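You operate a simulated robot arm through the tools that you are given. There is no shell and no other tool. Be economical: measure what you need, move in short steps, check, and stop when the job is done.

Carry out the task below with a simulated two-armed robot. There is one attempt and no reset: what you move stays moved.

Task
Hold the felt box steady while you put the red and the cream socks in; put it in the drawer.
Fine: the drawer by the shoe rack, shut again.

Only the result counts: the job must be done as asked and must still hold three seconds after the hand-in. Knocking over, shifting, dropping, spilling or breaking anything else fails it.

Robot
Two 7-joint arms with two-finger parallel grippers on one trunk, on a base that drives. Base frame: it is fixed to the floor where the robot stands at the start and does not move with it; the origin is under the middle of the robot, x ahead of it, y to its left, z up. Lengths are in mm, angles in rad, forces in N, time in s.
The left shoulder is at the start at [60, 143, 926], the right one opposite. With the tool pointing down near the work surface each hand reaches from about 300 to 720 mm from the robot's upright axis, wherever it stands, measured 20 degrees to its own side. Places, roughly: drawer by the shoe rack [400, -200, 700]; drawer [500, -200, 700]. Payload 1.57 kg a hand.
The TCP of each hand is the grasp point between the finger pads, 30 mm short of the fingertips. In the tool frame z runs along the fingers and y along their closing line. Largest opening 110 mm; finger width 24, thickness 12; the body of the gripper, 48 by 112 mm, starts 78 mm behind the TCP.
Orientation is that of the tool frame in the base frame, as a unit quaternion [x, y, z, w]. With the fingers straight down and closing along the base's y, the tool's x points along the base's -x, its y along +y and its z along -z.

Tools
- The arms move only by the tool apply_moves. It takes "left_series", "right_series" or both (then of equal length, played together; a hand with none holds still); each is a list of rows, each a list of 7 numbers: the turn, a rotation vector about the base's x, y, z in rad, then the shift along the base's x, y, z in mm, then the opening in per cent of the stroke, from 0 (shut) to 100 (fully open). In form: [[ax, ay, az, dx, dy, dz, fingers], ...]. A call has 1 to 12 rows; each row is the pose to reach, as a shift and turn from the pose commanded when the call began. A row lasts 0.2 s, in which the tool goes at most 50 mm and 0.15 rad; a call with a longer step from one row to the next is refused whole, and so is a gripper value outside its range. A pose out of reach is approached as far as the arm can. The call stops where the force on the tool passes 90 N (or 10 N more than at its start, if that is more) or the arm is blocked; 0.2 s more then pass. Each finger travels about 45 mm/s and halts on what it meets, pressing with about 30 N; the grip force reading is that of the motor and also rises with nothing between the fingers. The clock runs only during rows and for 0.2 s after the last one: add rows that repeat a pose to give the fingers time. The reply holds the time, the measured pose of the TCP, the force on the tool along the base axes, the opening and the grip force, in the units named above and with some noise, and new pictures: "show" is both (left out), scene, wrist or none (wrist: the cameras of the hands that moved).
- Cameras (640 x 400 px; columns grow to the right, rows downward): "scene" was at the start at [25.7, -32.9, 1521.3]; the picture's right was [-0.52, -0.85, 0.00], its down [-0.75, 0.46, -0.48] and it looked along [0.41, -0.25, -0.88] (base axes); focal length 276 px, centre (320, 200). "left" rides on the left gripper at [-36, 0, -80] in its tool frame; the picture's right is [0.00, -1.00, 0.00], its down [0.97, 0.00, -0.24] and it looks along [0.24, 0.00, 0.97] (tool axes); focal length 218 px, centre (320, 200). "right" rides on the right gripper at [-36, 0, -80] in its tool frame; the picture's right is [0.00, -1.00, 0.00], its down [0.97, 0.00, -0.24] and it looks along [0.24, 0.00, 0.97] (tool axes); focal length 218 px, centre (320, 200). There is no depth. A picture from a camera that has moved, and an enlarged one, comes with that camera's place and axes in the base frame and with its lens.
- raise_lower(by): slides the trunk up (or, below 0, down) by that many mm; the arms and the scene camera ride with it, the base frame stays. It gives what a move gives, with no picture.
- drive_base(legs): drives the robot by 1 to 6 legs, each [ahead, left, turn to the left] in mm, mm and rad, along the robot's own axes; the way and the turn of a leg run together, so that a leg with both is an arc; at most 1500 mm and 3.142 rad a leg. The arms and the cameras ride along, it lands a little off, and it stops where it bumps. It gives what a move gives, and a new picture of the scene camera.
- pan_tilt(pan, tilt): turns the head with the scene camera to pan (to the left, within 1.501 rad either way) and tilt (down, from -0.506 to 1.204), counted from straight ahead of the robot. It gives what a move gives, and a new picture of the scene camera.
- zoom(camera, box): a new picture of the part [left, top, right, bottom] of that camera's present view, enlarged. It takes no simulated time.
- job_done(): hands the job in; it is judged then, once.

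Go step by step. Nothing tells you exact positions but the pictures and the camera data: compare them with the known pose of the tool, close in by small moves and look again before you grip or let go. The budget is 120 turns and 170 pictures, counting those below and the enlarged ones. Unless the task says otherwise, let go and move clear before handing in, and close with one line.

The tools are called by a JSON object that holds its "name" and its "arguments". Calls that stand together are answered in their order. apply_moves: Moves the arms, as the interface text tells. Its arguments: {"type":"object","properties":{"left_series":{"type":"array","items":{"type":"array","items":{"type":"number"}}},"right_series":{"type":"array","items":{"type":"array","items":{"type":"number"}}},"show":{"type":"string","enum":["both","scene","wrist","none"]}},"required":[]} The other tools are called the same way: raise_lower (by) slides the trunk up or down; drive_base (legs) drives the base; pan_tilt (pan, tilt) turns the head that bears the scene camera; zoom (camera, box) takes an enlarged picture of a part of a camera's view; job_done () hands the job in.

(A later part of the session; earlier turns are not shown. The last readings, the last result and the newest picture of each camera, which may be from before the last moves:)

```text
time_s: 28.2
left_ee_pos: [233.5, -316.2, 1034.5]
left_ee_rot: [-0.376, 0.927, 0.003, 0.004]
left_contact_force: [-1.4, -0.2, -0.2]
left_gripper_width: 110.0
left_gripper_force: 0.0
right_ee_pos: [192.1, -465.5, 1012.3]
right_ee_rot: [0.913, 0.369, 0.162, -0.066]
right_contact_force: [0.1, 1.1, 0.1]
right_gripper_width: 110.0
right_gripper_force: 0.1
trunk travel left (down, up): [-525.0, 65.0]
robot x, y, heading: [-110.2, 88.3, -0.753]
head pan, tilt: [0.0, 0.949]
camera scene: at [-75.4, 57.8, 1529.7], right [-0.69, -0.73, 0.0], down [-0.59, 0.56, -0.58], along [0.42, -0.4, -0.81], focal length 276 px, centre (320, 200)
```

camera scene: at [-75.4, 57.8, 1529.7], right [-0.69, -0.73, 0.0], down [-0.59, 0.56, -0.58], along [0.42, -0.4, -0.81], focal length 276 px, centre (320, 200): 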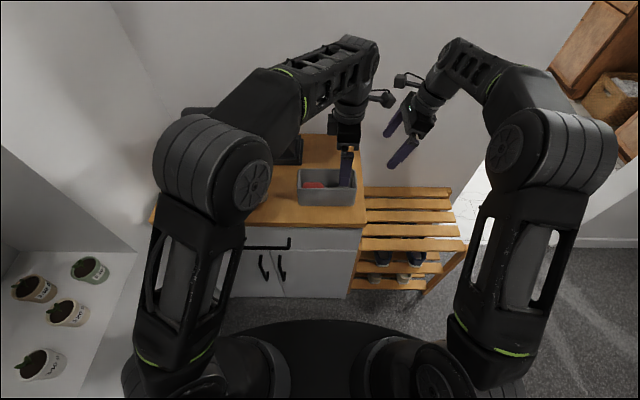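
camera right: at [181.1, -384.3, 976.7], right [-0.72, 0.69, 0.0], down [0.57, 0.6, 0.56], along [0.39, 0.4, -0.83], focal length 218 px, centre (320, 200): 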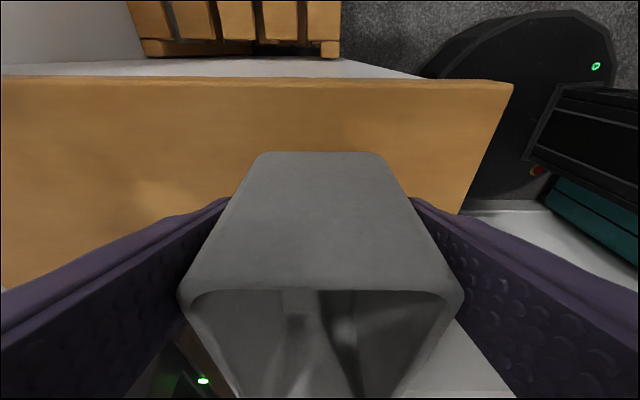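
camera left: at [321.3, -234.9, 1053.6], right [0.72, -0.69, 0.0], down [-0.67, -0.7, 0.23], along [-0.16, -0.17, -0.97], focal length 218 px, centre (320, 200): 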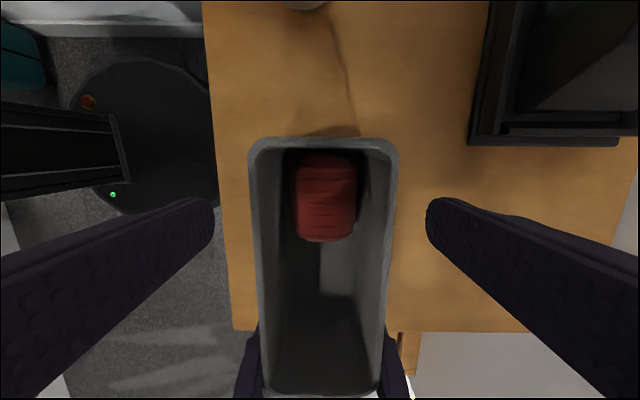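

Base is now at [-110,88], closer and to the right. I'll bring the right hand back above its grip place on the box and the left above the cream sock at [400,-135], aligned with its slant.

{"name": "apply_moves", "arguments": {"left_series": [[0, 0, 0.05, 27, 30, 0, 100], [0, 0, 0.1, 55, 60, 0, 100], [0, 0, 0.16, 83, 90, -10, 100], [0, 0, 0.22, 111, 120, -20, 100], [0, 0, 0.28, 139, 150, -35, 100], [0, 0, 0.335, 166, 181, -50, 100], [0, 0, 0.335, 166, 181, -60, 100]], "right_series": [[0, 0, 0.01, 2, 20, 0, 100], [0, 0, 0.02, 6, 40, 0, 100], [0, 0, 0.03, 12, 60, 0, 100], [0, 0, 0.04, 18, 80, 0, 100], [0, 0, 0.042, 22, 100, 0, 100], [0, 0, 0.042, 28, 122, -10, 100], [0, 0, 0.042, 31, 126, -30, 100]]}}

```text
time_s: 29.9
left_ee_pos: [396.8, -131.6, 975.1]
left_ee_rot: [-0.526, 0.851, 0.002, 0.003]
left_contact_force: [0.0, -0.5, -0.2]
left_gripper_width: 110.2
left_gripper_force: 0.0
right_ee_pos: [222.3, -339.8, 983.6]
right_ee_rot: [0.905, 0.388, 0.16, -0.069]
right_contact_force: [0.0, 0.1, 0.4]
right_gripper_width: 110.0
right_gripper_force: 0.0
trunk travel left (down, up): [-525.0, 65.0]
robot x, y, heading: [-104.2, 87.4, -0.756]
head pan, tilt: [0.0, 0.949]
camera scene: at [-75.5, 59.0, 1529.8], right [-0.69, -0.73, 0.0], down [-0.59, 0.56, -0.58], along [0.42, -0.4, -0.81], focal length 276 px, centre (320, 200)
camera right: at [180.5, -384.3, 1046.5], right [-0.72, 0.69, 0.0], down [0.57, 0.6, 0.56], along [0.39, 0.41, -0.83], focal length 218 px, centre (320, 200)
camera left: at [414.2, -99.4, 1054.4], right [0.89, -0.45, 0.0], down [-0.44, -0.87, 0.23], along [-0.11, -0.21, -0.97], focal length 218 px, centre (320, 200)
```

scene: 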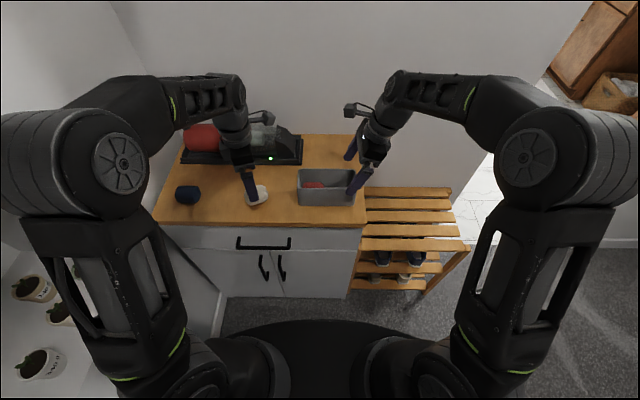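
right: 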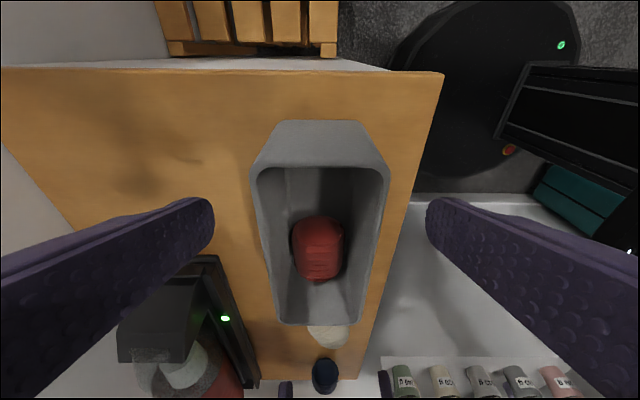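
left: 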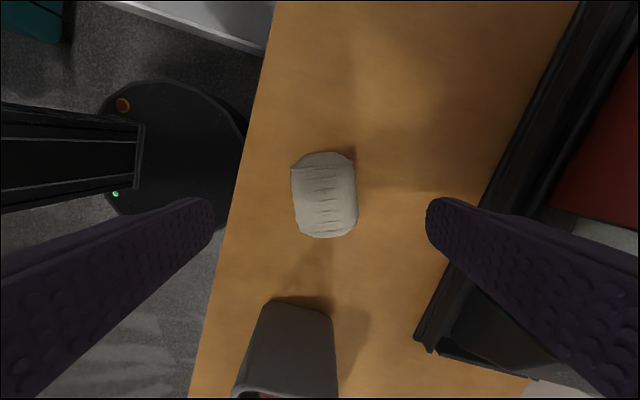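

Both are well aligned: the cream sock centred between the left fingers, the box end between the right ones. Descending both.

{"name": "apply_moves", "arguments": {"left_series": [[0, 0, 0, 1, -1, -20, 100], [0, 0, 0, 1, -1, -40, 100], [0, 0, 0, 1, -1, -60, 100], [0, 0, 0, 1, -1, -77, 100], [0, 0, 0, 1, -1, -77, 70], [0, 0, 0, 1, -1, -77, 40], [0, 0, 0, 1, -1, -77, 10], [0, 0, 0, 1, -1, -77, 10], [0, 0, 0, 1, -1, -77, 10]], "right_series": [[0, 0, 0, 0, 0, -20, 100], [0, 0, 0, 0, 0, -40, 100], [0, 0, 0, 0, 0, -60, 100], [0, 0, 0, 0, 0, -70, 100], [0, 0, 0, 0, 0, -70, 80], [0, 0, 0, 0, 0, -70, 60], [0, 0, 0, 0, 0, -70, 60], [0, 0, 0, 0, 0, -70, 60], [0, 0, 0, 0, 0, -70, 60]]}}

```text
time_s: 31.9
left_ee_pos: [400.0, -136.7, 898.6]
left_ee_rot: [-0.525, 0.851, 0.003, 0.003]
left_contact_force: [0.1, -0.2, -0.7]
left_gripper_width: 51.6
left_gripper_force: 25.3
right_ee_pos: [224.2, -339.1, 913.8]
right_ee_rot: [0.905, 0.389, 0.16, -0.069]
right_contact_force: [0.6, 0.3, -0.3]
right_gripper_width: 75.4
right_gripper_force: 29.4
trunk travel left (down, up): [-525.0, 65.0]
robot x, y, heading: [-106.0, 84.4, -0.756]
head pan, tilt: [0.0, 0.949]
camera scene: at [-75.4, 59.7, 1529.8], right [-0.69, -0.73, 0.0], down [-0.59, 0.56, -0.58], along [0.42, -0.4, -0.81], focal length 276 px, centre (320, 200)
camera right: at [181.3, -384.2, 976.0], right [-0.73, 0.69, 0.0], down [0.57, 0.6, 0.56], along [0.38, 0.41, -0.83], focal length 218 px, centre (320, 200)
camera left: at [416.4, -103.8, 978.8], right [0.89, -0.45, 0.0], down [-0.44, -0.87, 0.23], along [-0.11, -0.21, -0.97], focal length 218 px, centre (320, 200)
```

scene: 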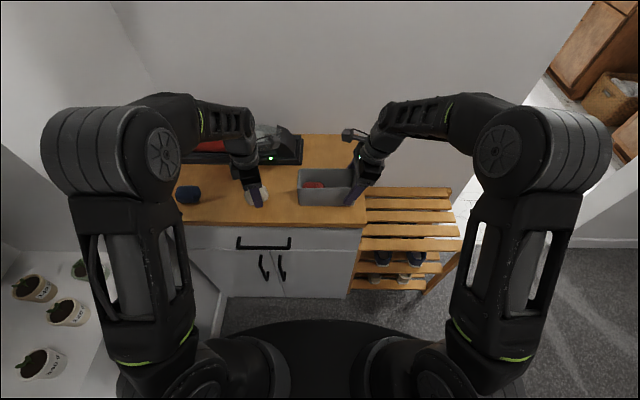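
right: 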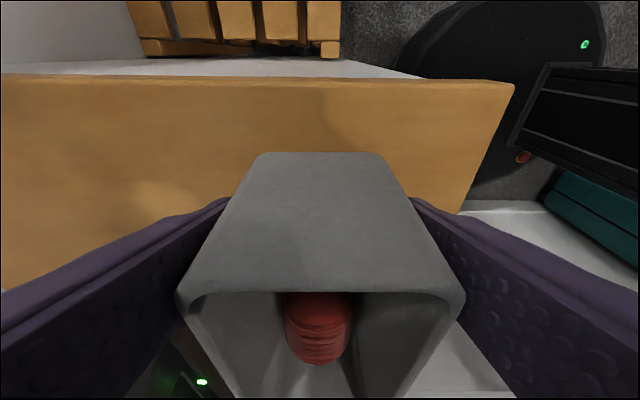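
left: 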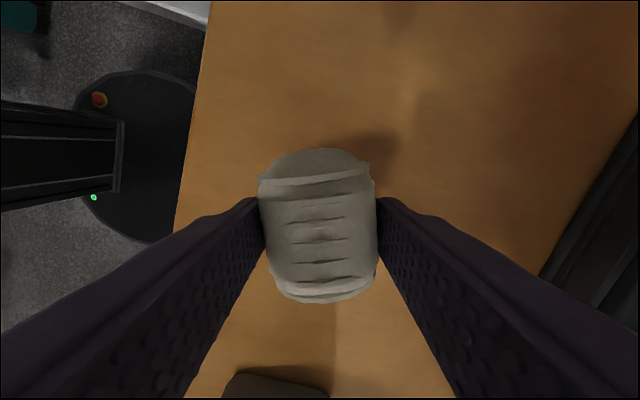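

The cream sock is gripped and the box held. Lifting the sock and carrying it above the box's free right part, turning it back in line.

{"name": "apply_moves", "arguments": {"left_series": [[0, 0, 0, 0, 0, 30, 10], [0, 0, 0, 0, 0, 70, 10], [0, 0, 0, 0, 0, 105, 10], [0, 0, -0.06, -24, -28, 105, 10], [0, 0, -0.12, -48, -56, 105, 10], [0, 0, -0.18, -72, -84, 105, 10], [0, 0, -0.24, -96, -112, 105, 10], [0, 0, -0.3, -120, -140, 105, 10], [0, 0, -0.3, -140, -160, 105, 10], [0, 0, -0.3, -140, -160, 105, 10]]}}

{"name": "zoom", "arguments": {"camera": "scene", "box": [260, 110, 410, 210]}}

```text
time_s: 34.0
left_ee_pos: [261.2, -292.7, 1004.0]
left_ee_rot: [-0.393, 0.919, 0.003, 0.003]
left_contact_force: [7.3, 9.8, 4.1]
left_gripper_width: 51.0
left_gripper_force: 29.9
right_ee_pos: [222.6, -341.7, 911.9]
right_ee_rot: [0.906, 0.386, 0.161, -0.067]
right_contact_force: [-7.0, -9.6, -2.0]
right_gripper_width: 75.4
right_gripper_force: 30.2
trunk travel left (down, up): [-525.0, 65.0]
robot x, y, heading: [-107.2, 88.1, -0.748]
head pan, tilt: [0.0, 0.949]
camera scene: at [-75.7, 59.8, 1529.8], right [-0.69, -0.73, 0.0], down [-0.59, 0.56, -0.58], along [0.42, -0.4, -0.81], focal length 276 px, centre (320, 200)
camera left: at [285.9, -267.2, 1083.8], right [0.72, -0.69, 0.0], down [-0.67, -0.7, 0.23], along [-0.16, -0.17, -0.97], focal length 218 px, centre (320, 200)
```

scene: 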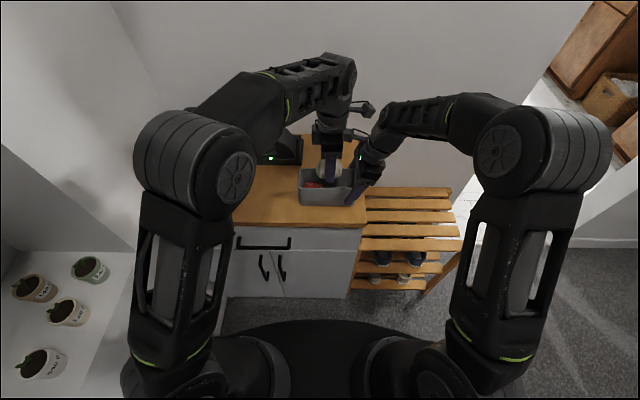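
left: 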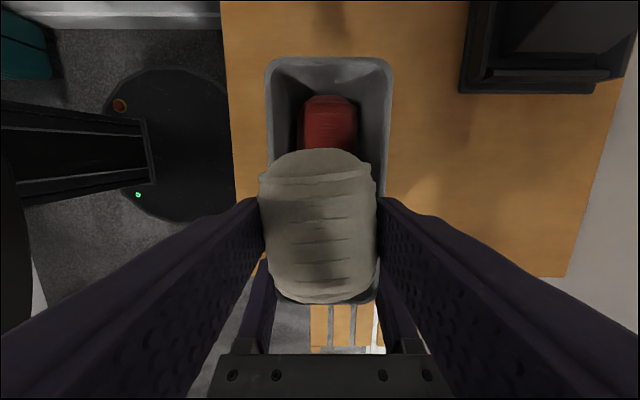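

```text
4.00 times, centred on (335, 160) of scene
camera zoom: at [-75.7, 59.8, 1529.8], right [-0.69, -0.73, 0.0], down [-0.59, 0.56, -0.58], along [0.42, -0.4, -0.81], focal length 1103 px, centre (260, 360)
```

zoom: 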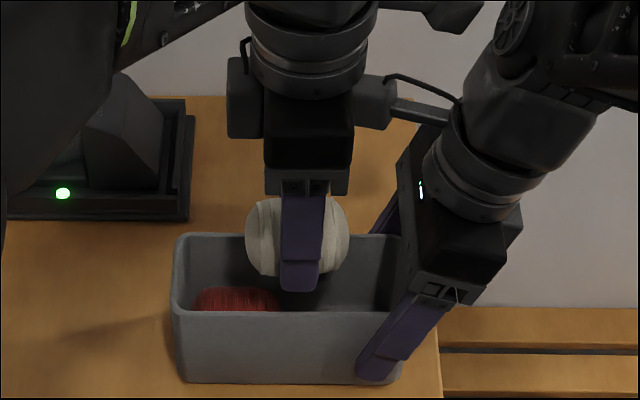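

A camera stalk of the right hand touches the left gripper. I'll back the left hand off 40 mm along the box, and re-grip the box with the right hand leaning out more so it gets out of the way.

{"name": "apply_moves", "arguments": {"left_series": [[0, 0, 0, 14, 14, 0, 10], [0, 0, 0, 28, 29, 0, 10], [0, 0, 0, 40, 42, 5, 10], [0, 0, 0, 40, 42, 5, 10], [0, 0, 0, 40, 42, 5, 10], [0, 0, 0, 40, 42, 5, 10], [0, 0, 0, 40, 42, 5, 10], [0, 0, 0, 40, 42, 5, 10], [0, 0, 0, 40, 42, 5, 10], [0, 0, 0, 40, 42, 5, 10]], "right_series": [[0, 0, 0, 0, 0, 0, 60], [0, 0, 0, 0, 0, 0, 100], [0, 0, 0, 0, 0, 0, 100], [0.1, -0.092, 0, 0, 0, 3, 100], [0.2, -0.184, 0, 0, 0, 3, 100], [0.29, -0.276, 0, 0, 0, 3, 100], [0.29, -0.276, 0, 0, 0, 3, 80], [0.29, -0.276, 0, 0, 0, 3, 60], [0.29, -0.276, 0, 0, 0, 3, 60], [0.29, -0.276, 0, 0, 0, 3, 60]]}}

{"name": "zoom", "arguments": {"camera": "scene", "box": [260, 110, 410, 210]}}

```text
time_s: 36.2
left_ee_pos: [301.2, -251.8, 1009.2]
left_ee_rot: [-0.392, 0.92, 0.003, 0.003]
left_contact_force: [-0.2, -0.6, -1.1]
left_gripper_width: 50.2
left_gripper_force: 30.0
right_ee_pos: [223.6, -337.7, 915.8]
right_ee_rot: [0.854, 0.368, 0.338, -0.145]
right_contact_force: [-0.2, 1.0, 1.4]
right_gripper_width: 75.3
right_gripper_force: 30.4
trunk travel left (down, up): [-525.0, 65.0]
robot x, y, heading: [-104.8, 88.5, -0.756]
head pan, tilt: [0.0, 0.949]
camera scene: at [-75.6, 59.9, 1529.8], right [-0.69, -0.73, 0.0], down [-0.59, 0.56, -0.58], along [0.42, -0.4, -0.81], focal length 276 px, centre (320, 200)
camera right: at [168.3, -397.4, 950.2], right [-0.73, 0.69, 0.0], down [0.37, 0.4, 0.84], along [0.58, 0.61, -0.55], focal length 218 px, centre (320, 200)
camera left: at [325.4, -226.1, 1088.6], right [0.72, -0.69, 0.0], down [-0.67, -0.7, 0.23], along [-0.16, -0.17, -0.97], focal length 218 px, centre (320, 200)
```

scene: 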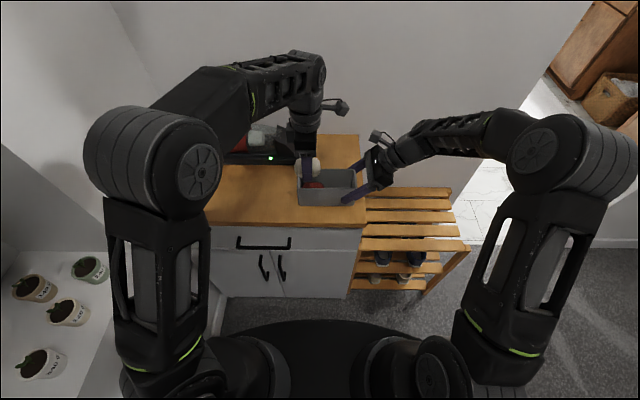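
right: 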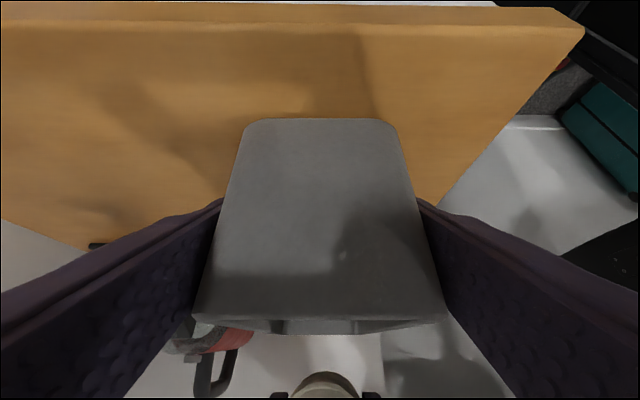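
left: 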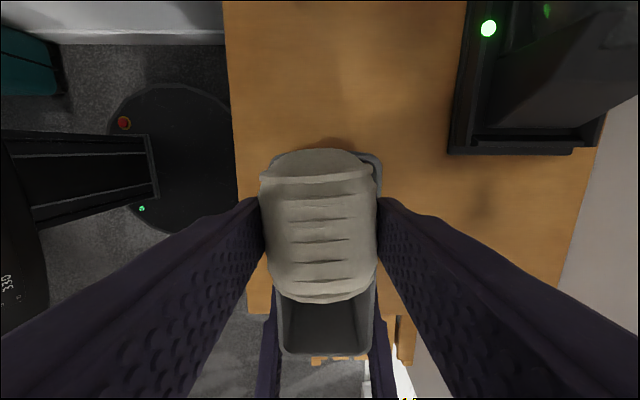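

```text
4.00 times, centred on (335, 160) of scene
camera zoom: at [-75.6, 59.9, 1529.8], right [-0.69, -0.73, 0.0], down [-0.59, 0.56, -0.58], along [0.42, -0.4, -0.81], focal length 1103 px, centre (260, 360)
```

zoom: 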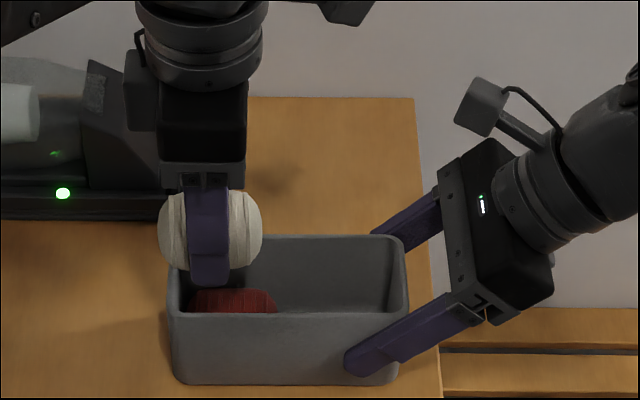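

The right hand is now well out of the way. Moving the cream sock over the free right half and lowering to just above the rim.

{"name": "apply_moves", "arguments": {"left_series": [[0, 0, 0, -14, -16, 0, 10], [0, 0, 0, -28, -32, 0, 10], [0, 0, 0, -42, -48, 0, 10], [0, 0, 0, -55, -65, 0, 10], [0, 0, 0, -55, -65, -15, 10], [0, 0, 0, -55, -65, -30, 10], [0, 0, 0, -55, -65, -30, 10]]}}

{"name": "zoom", "arguments": {"camera": "scene", "box": [260, 110, 410, 210]}}

```text
time_s: 37.9
left_ee_pos: [244.9, -318.5, 979.1]
left_ee_rot: [-0.391, 0.92, 0.002, 0.003]
left_contact_force: [0.1, 0.1, -0.1]
left_gripper_width: 50.0
left_gripper_force: 29.4
right_ee_pos: [223.6, -338.5, 916.1]
right_ee_rot: [0.855, 0.367, 0.337, -0.144]
right_contact_force: [-1.4, 0.2, 2.4]
right_gripper_width: 75.2
right_gripper_force: 30.5
trunk travel left (down, up): [-525.0, 65.0]
robot x, y, heading: [-108.5, 86.0, -0.757]
head pan, tilt: [0.0, 0.949]
camera scene: at [-75.7, 59.8, 1529.8], right [-0.69, -0.73, 0.0], down [-0.59, 0.56, -0.58], along [0.42, -0.4, -0.81], focal length 276 px, centre (320, 200)
camera left: at [270.2, -292.1, 1058.0], right [0.72, -0.69, 0.0], down [-0.67, -0.7, 0.23], along [-0.16, -0.17, -0.97], focal length 218 px, centre (320, 200)
```

scene: 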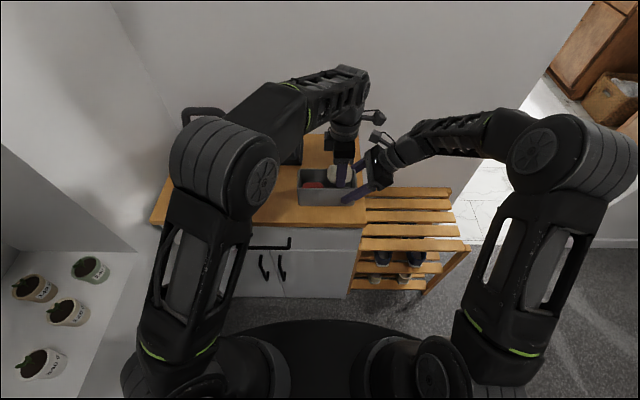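
left: 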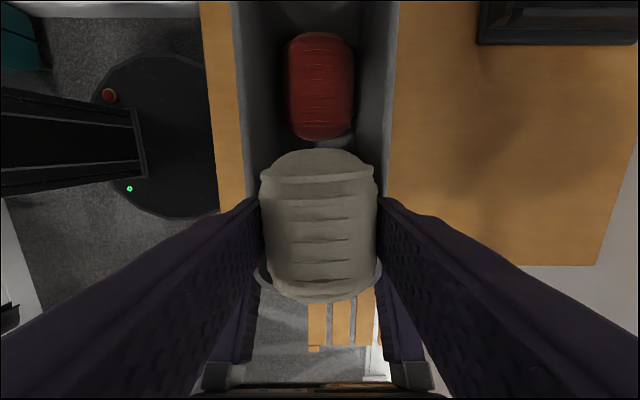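

```text
4.00 times, centred on (335, 160) of scene
camera zoom: at [-75.7, 59.8, 1529.8], right [-0.69, -0.73, 0.0], down [-0.59, 0.56, -0.58], along [0.42, -0.4, -0.81], focal length 1103 px, centre (260, 360)
```

zoom: 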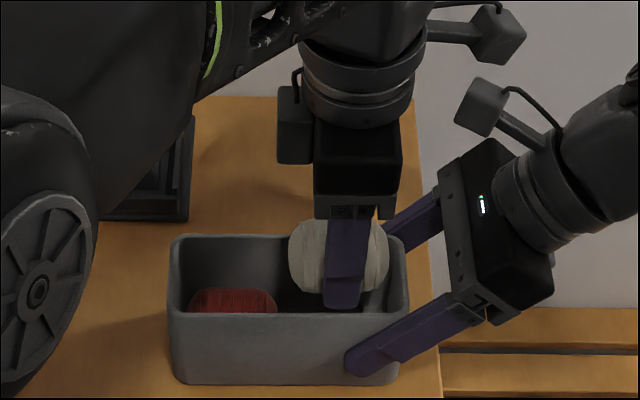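

The cream sock sits in the gap between the red one and the right end. Releasing it now.

{"name": "apply_moves", "arguments": {"left_series": [[0, 0, 0, 0, 0, -3, 10], [0, 0, 0, 0, 0, -3, 40], [0, 0, 0, 0, 0, -3, 80], [0, 0, 0, 0, 0, -3, 100], [0, 0, 0, 0, 0, -3, 100], [0, 0, 0, 0, 0, -3, 100]], "show": "wrist"}}

```text
time_s: 39.2
left_ee_pos: [246.2, -319.2, 974.7]
left_ee_rot: [-0.392, 0.92, 0.001, 0.004]
left_contact_force: [0.0, 0.9, -0.4]
left_gripper_width: 109.8
left_gripper_force: 0.1
right_ee_pos: [223.2, -338.4, 915.3]
right_ee_rot: [0.855, 0.368, 0.337, -0.145]
right_contact_force: [0.2, -0.5, 2.0]
right_gripper_width: 75.6
right_gripper_force: 29.7
trunk travel left (down, up): [-525.0, 65.0]
robot x, y, heading: [-108.0, 89.3, -0.756]
head pan, tilt: [0.0, 0.949]
camera left: at [270.1, -292.2, 1055.3], right [0.72, -0.69, 0.0], down [-0.67, -0.7, 0.23], along [-0.16, -0.17, -0.97], focal length 218 px, centre (320, 200)
```

left: 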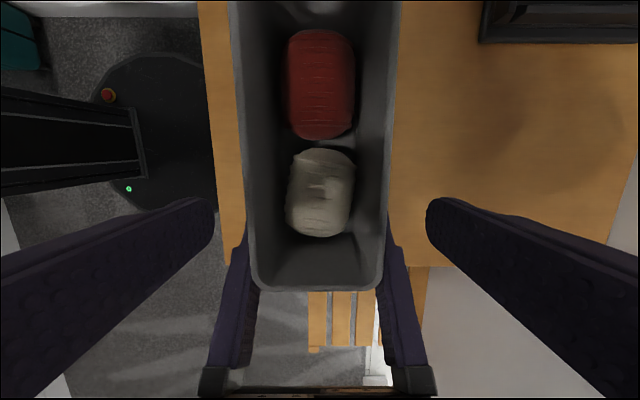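

Both socks are in the box side by side. Now I'll withdraw both hands upward, then back off and look at the drawer handle.

{"name": "apply_moves", "arguments": {"left_series": [[0, 0, 0, 0, 0, 20, 100], [0, 0, 0, 0, 0, 40, 100], [0, 0, 0, -15, 14, 60, 100], [0, 0, 0, -30, 28, 60, 100], [0, 0, 0, -30, 28, 60, 100], [0, 0, 0, -30, 28, 60, 100]], "right_series": [[0, 0, 0, 0, 0, 0, 100], [0, 0, 0, 0, 0, 0, 100], [0, 0, 0, 0, 0, 0, 100], [0, 0, 0, -12, -13, 18, 100], [0, 0, 0, -28, -29, 42, 100], [0, 0, 0, -44, -46, 70, 100]], "show": "none"}}

{"name": "drive_base", "arguments": {"legs": [[-90, 70, 0]]}}

```text
time_s: 40.6
left_ee_pos: [215.6, -290.4, 1034.3]
left_ee_rot: [-0.392, 0.92, 0.002, 0.003]
left_contact_force: [1.1, 0.8, -0.1]
left_gripper_width: 110.1
left_gripper_force: 0.0
right_ee_pos: [181.6, -382.7, 986.2]
right_ee_rot: [0.855, 0.367, 0.337, -0.144]
right_contact_force: [-0.5, -0.9, 0.3]
right_gripper_width: 109.9
right_gripper_force: 0.1
trunk travel left (down, up): [-525.0, 65.0]
robot x, y, heading: [-110.2, 87.2, -0.757]
head pan, tilt: [0.0, 0.949]
```

```text
time_s: 41.9
left_ee_pos: [196.5, -179.6, 1034.8]
left_ee_rot: [-0.391, 0.92, 0.001, 0.004]
left_contact_force: [0.5, 0.5, 1.3]
left_gripper_width: 110.1
left_gripper_force: 0.0
right_ee_pos: [162.2, -270.2, 988.0]
right_ee_rot: [0.855, 0.368, 0.337, -0.144]
right_contact_force: [0.7, -0.1, -0.7]
right_gripper_width: 109.9
right_gripper_force: 0.0
trunk travel left (down, up): [-525.0, 65.0]
robot x, y, heading: [-128.2, 201.3, -0.758]
head pan, tilt: [0.0, 0.949]
camera scene: at [-94.6, 173.9, 1529.9], right [-0.69, -0.73, 0.0], down [-0.59, 0.56, -0.58], along [0.42, -0.4, -0.81], focal length 276 px, centre (320, 200)
```

scene: 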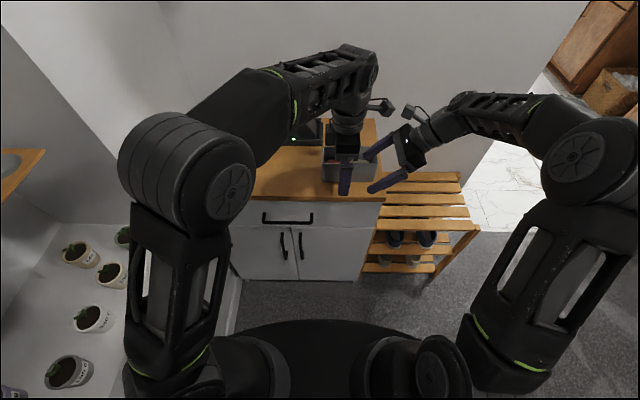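

The base is at a good distance. I'll look closely at the drawer and its handle.

{"name": "zoom", "arguments": {"camera": "scene", "box": [220, 185, 400, 290]}}

```text
3.56 times, centred on (310, 238) of scene
camera zoom: at [-94.6, 173.9, 1529.9], right [-0.69, -0.73, 0.0], down [-0.59, 0.56, -0.58], along [0.42, -0.4, -0.81], focal length 980 px, centre (356, 67)
```

zoom: 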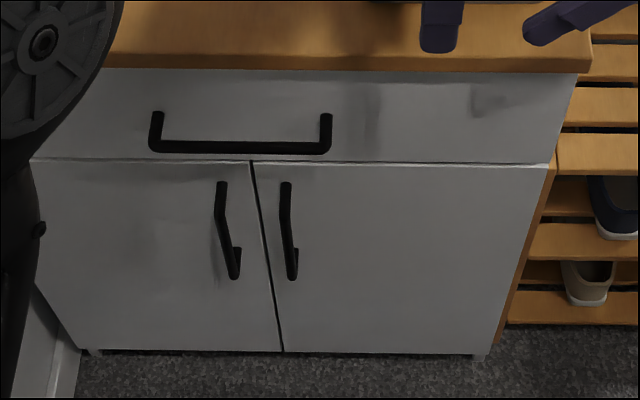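

The drawer front spans about z 680–829; its bar handle is near depth 268 (37 mm off the face), z ≈ 766, centred at about [310,-64]. I'll pitch the left hand 60° forward and bring it in front of the handle, partly closed.

{"name": "apply_moves", "arguments": {"left_series": [[-0.08, -0.084, 0, 0, 18, 0, 100], [-0.16, -0.169, 0, 4, 38, 0, 90], [-0.24, -0.253, 0, 9, 58, -10, 80], [-0.32, -0.337, 0, 15, 78, -25, 70], [-0.4, -0.422, 0, 21, 98, -45, 60], [-0.48, -0.506, 0, 27, 118, -65, 50], [-0.56, -0.59, 0, 34, 138, -85, 40], [-0.64, -0.675, 0, 42, 158, -110, 40], [-0.721, -0.759, 0, 49, 177, -135, 40], [-0.721, -0.759, 0, 49, 177, -135, 40]]}}

```text
time_s: 43.6
left_ee_pos: [187.4, -104.2, 959.0]
left_ee_rot: [-0.406, 0.819, -0.406, 0.008]
left_contact_force: [-0.4, -0.4, 0.7]
left_gripper_width: 44.1
left_gripper_force: 0.1
left hand out of reach, approached as far as the arm can: row 7, 8
right_ee_pos: [163.7, -270.6, 986.7]
right_ee_rot: [0.855, 0.367, 0.338, -0.144]
right_contact_force: [-0.7, 0.7, -0.1]
right_gripper_width: 110.2
right_gripper_force: 0.0
trunk travel left (down, up): [-525.0, 65.0]
robot x, y, heading: [-123.0, 197.8, -0.751]
head pan, tilt: [0.0, 0.949]
stopped in row 8 (left hand): the arm was blocked; the commanded pose is now the measured one
camera scene: at [-95.0, 171.8, 1529.9], right [-0.69, -0.73, 0.0], down [-0.59, 0.56, -0.58], along [0.42, -0.4, -0.81], focal length 276 px, centre (320, 200)
camera left: at [183.5, -25.8, 1000.4], right [0.66, -0.34, 0.67], down [-0.73, -0.49, 0.47], along [0.17, -0.8, -0.57], focal length 218 px, centre (320, 200)
```

scene: 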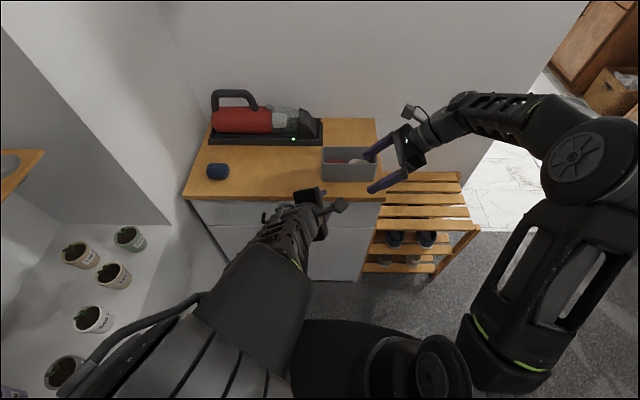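
left: 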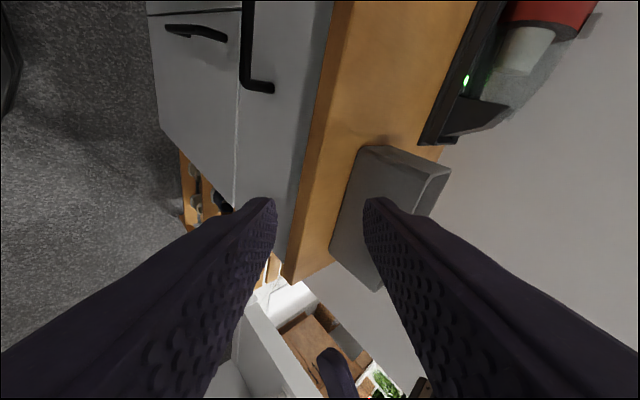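

The left arm got blocked working this close to the trunk. I'll back the base off another 170 mm so the arm has room in front of the handle.

{"name": "drive_base", "arguments": {"legs": [[-170, 0, 0]]}}

```text
time_s: 45.1
left_ee_pos: [61.2, 16.0, 959.3]
left_ee_rot: [-0.408, 0.817, -0.408, 0.008]
left_contact_force: [1.0, 1.2, -0.4]
left_gripper_width: 44.1
left_gripper_force: 0.1
right_ee_pos: [37.6, -151.4, 986.2]
right_ee_rot: [0.855, 0.369, 0.336, -0.144]
right_contact_force: [-0.3, -0.6, -0.2]
right_gripper_width: 110.0
right_gripper_force: 0.1
trunk travel left (down, up): [-525.0, 65.0]
robot x, y, heading: [-251.2, 319.7, -0.756]
head pan, tilt: [0.0, 0.949]
camera scene: at [-221.9, 292.2, 1529.8], right [-0.68, -0.73, 0.0], down [-0.59, 0.56, -0.58], along [0.43, -0.4, -0.81], focal length 276 px, centre (320, 200)
```

scene: 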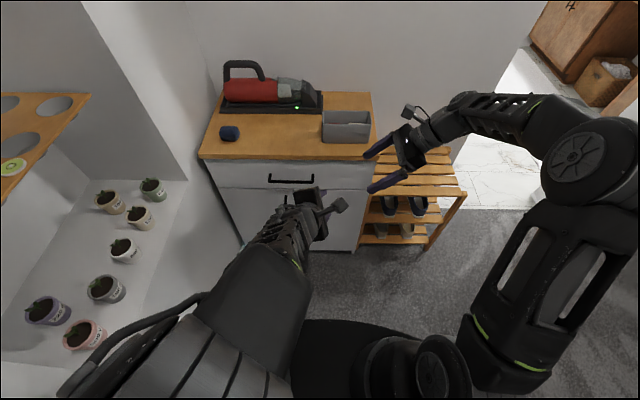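

Now there is room. I'll move the left hand forward toward the handle, correcting its orientation (60° forward, fingers closing vertically-ish).

{"name": "apply_moves", "arguments": {"left_series": [[0.008, -0.068, 0.011, 29, -5, -5, 40], [0.017, -0.137, 0.022, 58, -10, -15, 40], [0.026, -0.205, 0.033, 87, -15, -30, 40], [0.034, -0.273, 0.045, 115, -20, -45, 40], [0.042, -0.34, 0.056, 144, -25, -60, 40], [0.051, -0.41, 0.067, 173, -31, -79, 40], [0.051, -0.41, 0.067, 173, -31, -79, 40]]}}

```text
time_s: 46.7
left_ee_pos: [235.4, -12.5, 878.5]
left_ee_rot: [-0.343, 0.795, -0.46, 0.198]
left_contact_force: [0.6, 0.3, -0.2]
left_gripper_width: 44.1
left_gripper_force: 0.0
right_ee_pos: [37.2, -150.1, 986.7]
right_ee_rot: [0.855, 0.367, 0.337, -0.145]
right_contact_force: [0.5, 0.5, -0.4]
right_gripper_width: 110.2
right_gripper_force: 0.0
trunk travel left (down, up): [-525.0, 65.0]
robot x, y, heading: [-250.9, 319.1, -0.754]
head pan, tilt: [0.0, 0.949]
camera scene: at [-221.3, 291.3, 1529.8], right [-0.68, -0.73, 0.0], down [-0.59, 0.56, -0.58], along [0.42, -0.4, -0.81], focal length 276 px, centre (320, 200)
camera left: at [209.4, 63.0, 917.6], right [0.36, -0.34, 0.87], down [-0.82, -0.56, 0.12], along [0.45, -0.75, -0.48], focal length 218 px, centre (320, 200)
```

scene: 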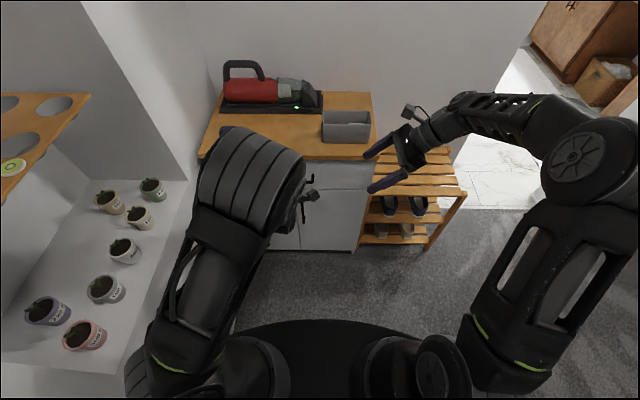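
left: 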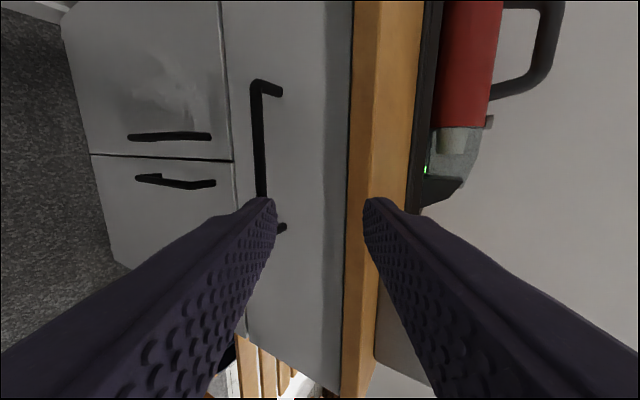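

The left hand is correctly oriented in front of the drawer. The bar checks out at depth ≈ 268, z ≈ 762. Approaching along the finger direction with the fingers narrowed, stopping about 30 mm short.

{"name": "apply_moves", "arguments": {"left_series": [[0, 0, 0, 5, -1, -35, 36], [0, 0, 0, 10, -3, -70, 34], [0, 0, 0, 26, -18, -82, 34], [0, 0, 0, 41, -32, -95, 34], [0, 0, 0, 41, -32, -95, 34]]}}

```text
time_s: 47.9
left_ee_pos: [274.9, -47.0, 783.3]
left_ee_rot: [-0.342, 0.795, -0.46, 0.199]
left_contact_force: [-0.6, 0.1, 0.1]
left_gripper_width: 37.4
left_gripper_force: 0.0
right_ee_pos: [37.9, -151.4, 986.6]
right_ee_rot: [0.855, 0.368, 0.336, -0.145]
right_contact_force: [0.1, 0.4, -1.3]
right_gripper_width: 110.0
right_gripper_force: 0.0
trunk travel left (down, up): [-525.0, 65.0]
robot x, y, heading: [-253.7, 319.8, -0.756]
head pan, tilt: [0.0, 0.949]
camera scene: at [-221.0, 291.2, 1529.8], right [-0.68, -0.73, 0.0], down [-0.59, 0.56, -0.58], along [0.42, -0.4, -0.81], focal length 276 px, centre (320, 200)
camera left: at [249.4, 28.1, 823.1], right [0.36, -0.34, 0.87], down [-0.82, -0.56, 0.12], along [0.45, -0.75, -0.48], focal length 218 px, centre (320, 200)
```

scene: 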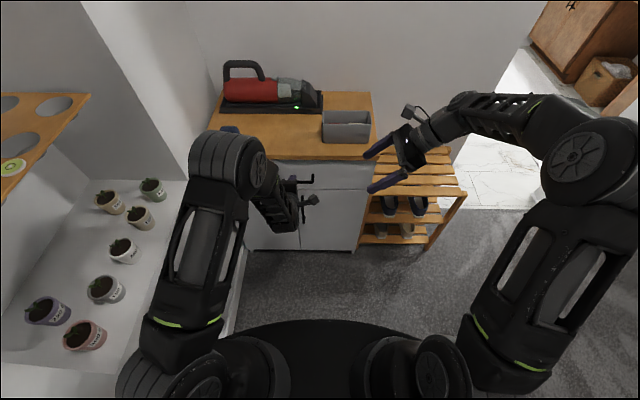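
left: 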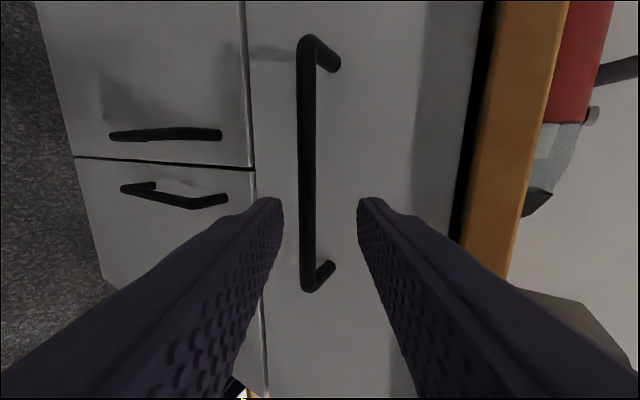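

The bar is between the fingers' line, a bit low; triangulating both views gives it at depth ≈ 287, z ≈ 739. Advancing 40 mm and 9 mm lower.

{"name": "apply_moves", "arguments": {"left_series": [[0, 0, 0, -3, 3, -8, 34], [0, 0, 0, 9, -9, -18, 34], [0, 0, 0, 22, -21, -28, 34], [0, 0, 0, 22, -21, -28, 34]], "show": "wrist"}}

```text
time_s: 48.9
left_ee_pos: [297.5, -68.2, 756.7]
left_ee_rot: [-0.343, 0.795, -0.46, 0.198]
left_contact_force: [-0.4, -0.1, 0.1]
left_gripper_width: 37.4
left_gripper_force: 0.0
right_ee_pos: [37.6, -152.2, 986.0]
right_ee_rot: [0.854, 0.368, 0.336, -0.145]
right_contact_force: [0.2, 0.2, -0.1]
right_gripper_width: 109.7
right_gripper_force: 0.0
trunk travel left (down, up): [-525.0, 65.0]
robot x, y, heading: [-253.8, 317.9, -0.755]
head pan, tilt: [0.0, 0.949]
camera left: at [271.4, 7.6, 795.6], right [0.36, -0.34, 0.87], down [-0.82, -0.56, 0.12], along [0.45, -0.75, -0.48], focal length 218 px, centre (320, 200)
```

left: 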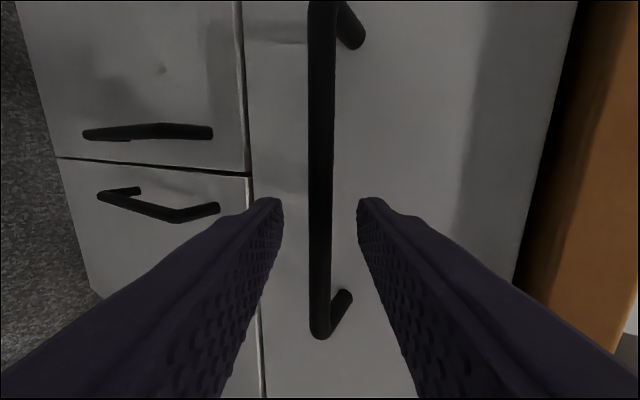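

The bar is centred and at the fingertips. Advancing 18 mm and closing on it.

{"name": "apply_moves", "arguments": {"left_series": [[0, 0, 0, 6, -6, -5, 34], [0, 0, 0, 12, -11, -10, 34], [0, 0, 0, 12, -11, -10, 10], [0, 0, 0, 12, -11, -10, 0], [0, 0, 0, 12, -11, -10, 0]], "show": "wrist"}}

```text
time_s: 50.1
left_ee_pos: [309.1, -78.1, 745.1]
left_ee_rot: [-0.343, 0.795, -0.46, 0.198]
left_contact_force: [2.5, -2.6, -1.0]
left_gripper_width: 11.9
left_gripper_force: 25.1
right_ee_pos: [37.4, -150.6, 986.2]
right_ee_rot: [0.855, 0.368, 0.336, -0.145]
right_contact_force: [0.2, 0.2, 0.4]
right_gripper_width: 110.0
right_gripper_force: 0.1
trunk travel left (down, up): [-525.0, 65.0]
robot x, y, heading: [-251.7, 317.8, -0.754]
head pan, tilt: [0.0, 0.949]
camera left: at [284.7, -3.9, 785.1], right [0.36, -0.34, 0.87], down [-0.82, -0.56, 0.12], along [0.45, -0.75, -0.48], focal length 218 px, centre (320, 200)
```

left: 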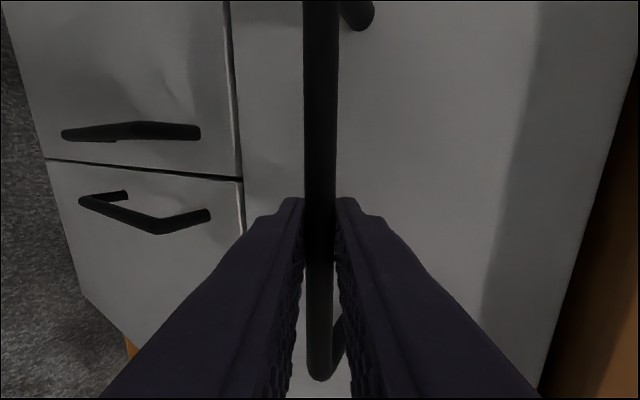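

The handle is gripped (12 mm). Pulling straight out 100 mm first.

{"name": "apply_moves", "arguments": {"left_series": [[0, 0, 0, -10, 10, 0, 0], [0, 0, 0, -22, 21, 0, 0], [0, 0, 0, -36, 34, 0, 0], [0, 0, 0, -50, 48, 0, 0], [0, 0, 0, -62, 59, 0, 0], [0, 0, 0, -72, 69, 0, 0], [0, 0, 0, -72, 69, 0, 0]], "show": "scene"}}

```text
time_s: 51.7
left_ee_pos: [237.2, -7.9, 746.7]
left_ee_rot: [-0.343, 0.796, -0.459, 0.197]
left_contact_force: [-0.7, 0.9, -14.1]
left_gripper_width: 11.7
left_gripper_force: 28.7
right_ee_pos: [38.4, -152.0, 985.5]
right_ee_rot: [0.855, 0.368, 0.336, -0.144]
right_contact_force: [-0.6, -0.3, -1.0]
right_gripper_width: 110.1
right_gripper_force: 0.0
trunk travel left (down, up): [-525.0, 65.0]
robot x, y, heading: [-252.5, 317.7, -0.756]
head pan, tilt: [0.0, 0.949]
camera scene: at [-219.8, 290.4, 1529.6], right [-0.68, -0.73, 0.0], down [-0.59, 0.56, -0.58], along [0.42, -0.4, -0.81], focal length 276 px, centre (320, 200)
```

scene: 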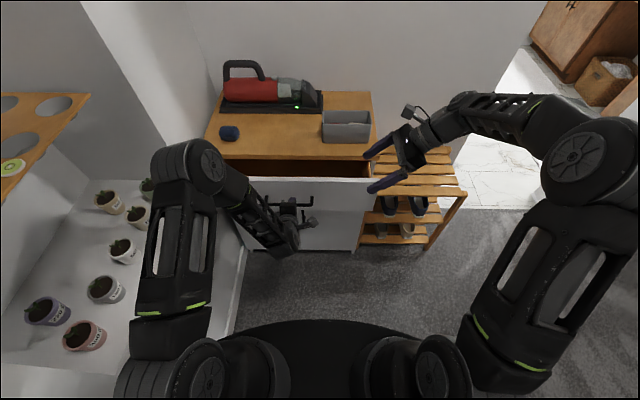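

Drawer opens smoothly. Pulling another 110 mm.

{"name": "apply_moves", "arguments": {"left_series": [[0, 0, 0, -12, 12, 0, 0], [0, 0, 0, -26, 25, 0, 0], [0, 0, 0, -40, 38, 0, 0], [0, 0, 0, -54, 51, 0, 0], [0, 0, 0, -68, 65, 0, 0], [0, 0, 0, -80, 76, 0, 0], [0, 0, 0, -80, 76, 0, 0]], "show": "scene"}}

{"name": "zoom", "arguments": {"camera": "scene", "box": [180, 80, 400, 250]}}

```text
time_s: 53.3
left_ee_pos: [158.5, 68.9, 745.2]
left_ee_rot: [-0.344, 0.795, -0.459, 0.198]
left_contact_force: [12.2, 15.2, -20.3]
left_gripper_width: 12.1
left_gripper_force: 29.3
right_ee_pos: [39.4, -149.4, 985.5]
right_ee_rot: [0.855, 0.368, 0.337, -0.144]
right_contact_force: [-0.1, -0.1, 0.0]
right_gripper_width: 109.7
right_gripper_force: 0.1
trunk travel left (down, up): [-525.0, 65.0]
robot x, y, heading: [-252.2, 316.5, -0.756]
head pan, tilt: [0.0, 0.949]
camera scene: at [-218.1, 291.9, 1529.7], right [-0.68, -0.73, 0.0], down [-0.59, 0.56, -0.58], along [0.42, -0.4, -0.81], focal length 276 px, centre (320, 200)
```

scene: 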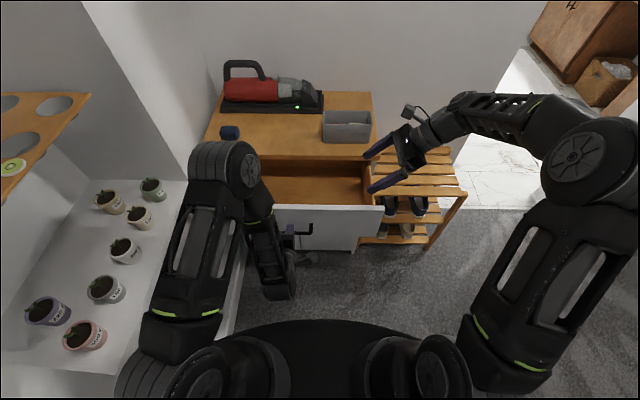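

```text
2.35 times, centred on (290, 165) of scene
camera zoom: at [-218.1, 291.9, 1529.7], right [-0.68, -0.73, 0.0], down [-0.59, 0.56, -0.58], along [0.42, -0.4, -0.81], focal length 649 px, centre (391, 282)
```

zoom: 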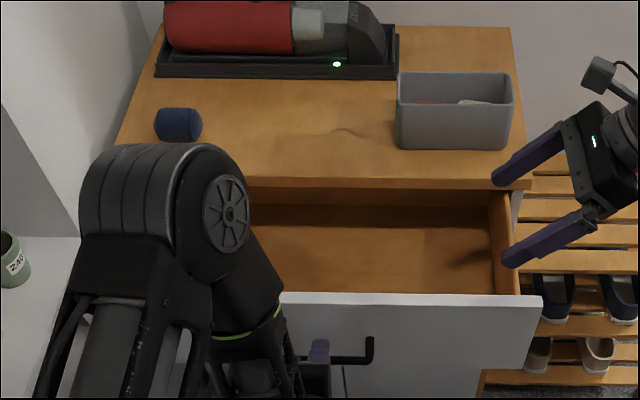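

The drawer is open about 210 mm and empty. Releasing the handle and retracting the left hand up and clear.

{"name": "apply_moves", "arguments": {"left_series": [[0, 0, 0, 0, 0, 0, 20], [0, 0, 0, 0, 0, 0, 36], [0, 0, 0, 0, 0, 0, 36], [0, 0, 0, -18, 17, 14, 36], [0, 0, 0, -36, 34, 29, 36], [0.05, 0.05, 0, -40, 38, 65, 36], [0.12, 0.13, 0, -36, 40, 105, 36], [0.2, 0.21, 0, -30, 44, 145, 36], [0.28, 0.29, 0, -20, 50, 185, 36], [0.35, 0.36, 0, -10, 56, 225, 36], [0.42, 0.44, 0, 0, 60, 255, 36], [0.5, 0.52, 0, 0, 60, 275, 36]], "show": "scene"}}

```text
time_s: 55.9
left_ee_pos: [157.1, 126.9, 1021.9]
left_ee_rot: [-0.389, 0.907, -0.148, 0.066]
left_contact_force: [0.9, 0.1, -0.2]
left_gripper_width: 39.8
left_gripper_force: 0.1
left hand out of reach, approached as far as the arm can: row 6, 7, 8, 9
right_ee_pos: [36.1, -151.2, 986.5]
right_ee_rot: [0.854, 0.367, 0.339, -0.144]
right_contact_force: [0.4, 0.2, 0.3]
right_gripper_width: 109.9
right_gripper_force: 0.0
trunk travel left (down, up): [-525.0, 65.0]
robot x, y, heading: [-252.2, 316.7, -0.751]
head pan, tilt: [0.0, 0.949]
camera scene: at [-220.9, 290.7, 1529.7], right [-0.68, -0.73, 0.0], down [-0.59, 0.56, -0.58], along [0.42, -0.4, -0.81], focal length 276 px, centre (320, 200)
```

scene: 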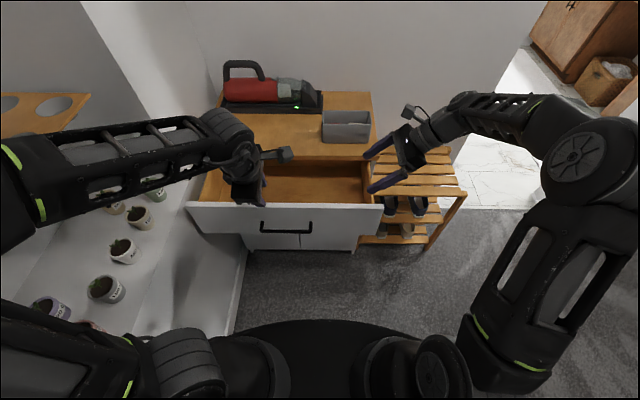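

The drawer stays open. The left elbow swung out near the plant shelf, so I'll look left before driving.

{"name": "pan_tilt", "arguments": {"pan": 0.7, "tilt": 0.8}}

```text
time_s: 57.0
left_ee_pos: [157.9, 127.6, 1021.5]
left_ee_rot: [-0.39, 0.906, -0.149, 0.067]
left_contact_force: [0.2, -0.2, 0.1]
left_gripper_width: 39.9
left_gripper_force: 0.1
right_ee_pos: [38.3, -151.6, 986.3]
right_ee_rot: [0.855, 0.368, 0.337, -0.144]
right_contact_force: [0.2, -0.4, -0.2]
right_gripper_width: 110.2
right_gripper_force: 0.0
trunk travel left (down, up): [-525.0, 65.0]
robot x, y, heading: [-251.8, 318.5, -0.754]
head pan, tilt: [0.7, 0.799]
camera scene: at [-193.3, 336.5, 1541.3], right [-0.05, -1.0, 0.0], down [-0.72, 0.04, -0.7], along [0.7, -0.04, -0.72], focal length 276 px, centre (320, 200)
```

scene: 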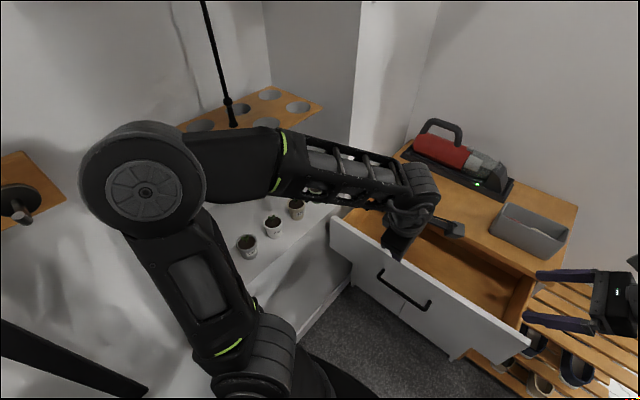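

The elbow is high and moving forward takes it away from the shelf. Facing front again and driving 150 mm forward.

{"name": "pan_tilt", "arguments": {"pan": 0.0, "tilt": 0.95}}

{"name": "drive_base", "arguments": {"legs": [[145, 0, 0]]}}

```text
time_s: 58.0
left_ee_pos: [157.4, 127.5, 1020.9]
left_ee_rot: [-0.389, 0.907, -0.149, 0.066]
left_contact_force: [0.4, -0.3, -0.5]
left_gripper_width: 39.9
left_gripper_force: 0.0
right_ee_pos: [36.8, -151.5, 986.6]
right_ee_rot: [0.855, 0.367, 0.337, -0.144]
right_contact_force: [0.9, -0.9, -0.6]
right_gripper_width: 110.1
right_gripper_force: 0.1
trunk travel left (down, up): [-525.0, 65.0]
robot x, y, heading: [-252.9, 320.0, -0.752]
head pan, tilt: [0.0, 0.949]
camera scene: at [-220.7, 291.2, 1529.8], right [-0.68, -0.73, 0.0], down [-0.59, 0.56, -0.58], along [0.42, -0.4, -0.81], focal length 276 px, centre (320, 200)
```

scene: 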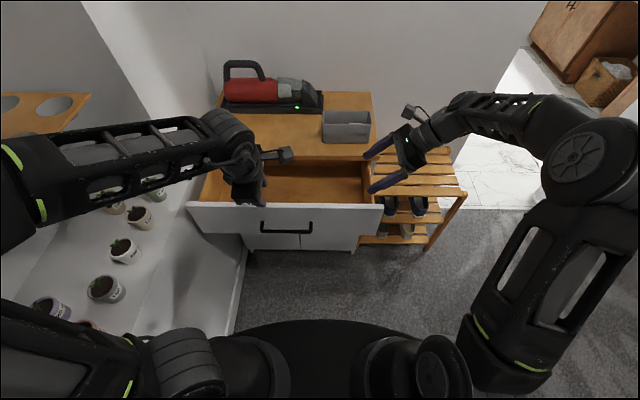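

```text
time_s: 59.4
left_ee_pos: [265.4, 24.1, 1021.9]
left_ee_rot: [-0.389, 0.907, -0.148, 0.066]
left_contact_force: [0.2, 0.3, 0.2]
left_gripper_width: 39.5
left_gripper_force: 0.1
right_ee_pos: [145.6, -252.2, 986.1]
right_ee_rot: [0.855, 0.368, 0.336, -0.145]
right_contact_force: [-0.4, -0.6, -0.9]
right_gripper_width: 110.1
right_gripper_force: 0.0
trunk travel left (down, up): [-525.0, 65.0]
robot x, y, heading: [-145.7, 215.6, -0.756]
head pan, tilt: [0.0, 0.949]
camera scene: at [-112.0, 189.0, 1529.7], right [-0.68, -0.73, 0.0], down [-0.59, 0.56, -0.58], along [0.42, -0.4, -0.81], focal length 276 px, centre (320, 200)
```

scene: 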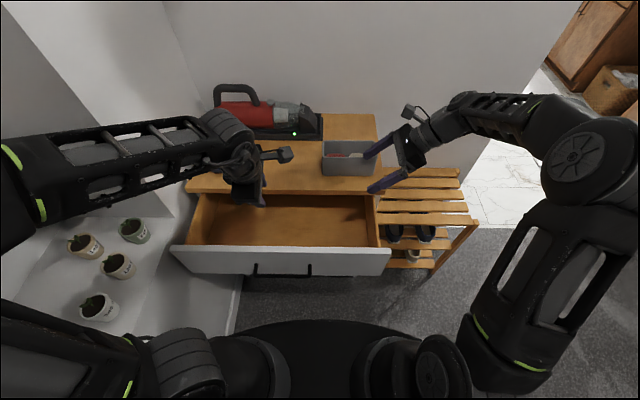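

I'll edge 45 mm closer for comfortable reach to the box, then bring the right hand upright over the box centre.

{"name": "drive_base", "arguments": {"legs": [[45, 0, 0]]}}

```text
time_s: 60.3
left_ee_pos: [298.7, -4.9, 1022.9]
left_ee_rot: [-0.389, 0.907, -0.148, 0.067]
left_contact_force: [-0.5, 0.2, -0.3]
left_gripper_width: 39.9
left_gripper_force: 0.0
right_ee_pos: [178.8, -283.7, 984.9]
right_ee_rot: [0.855, 0.367, 0.336, -0.145]
right_contact_force: [0.4, -0.6, -0.4]
right_gripper_width: 109.8
right_gripper_force: 0.0
trunk travel left (down, up): [-525.0, 65.0]
robot x, y, heading: [-112.2, 183.1, -0.755]
head pan, tilt: [0.0, 0.949]
camera scene: at [-79.0, 157.9, 1529.7], right [-0.68, -0.73, 0.0], down [-0.59, 0.56, -0.58], along [0.42, -0.4, -0.81], focal length 276 px, centre (320, 200)
```

scene: 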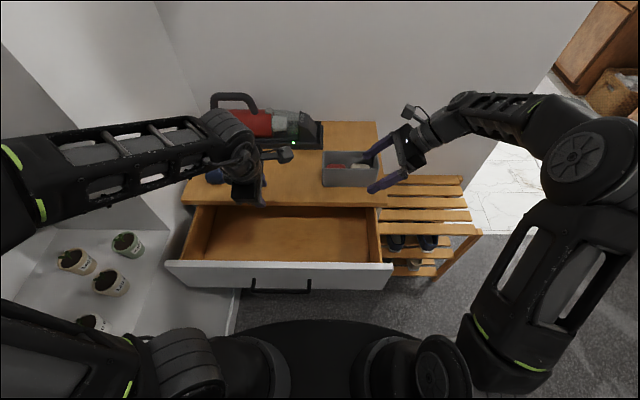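

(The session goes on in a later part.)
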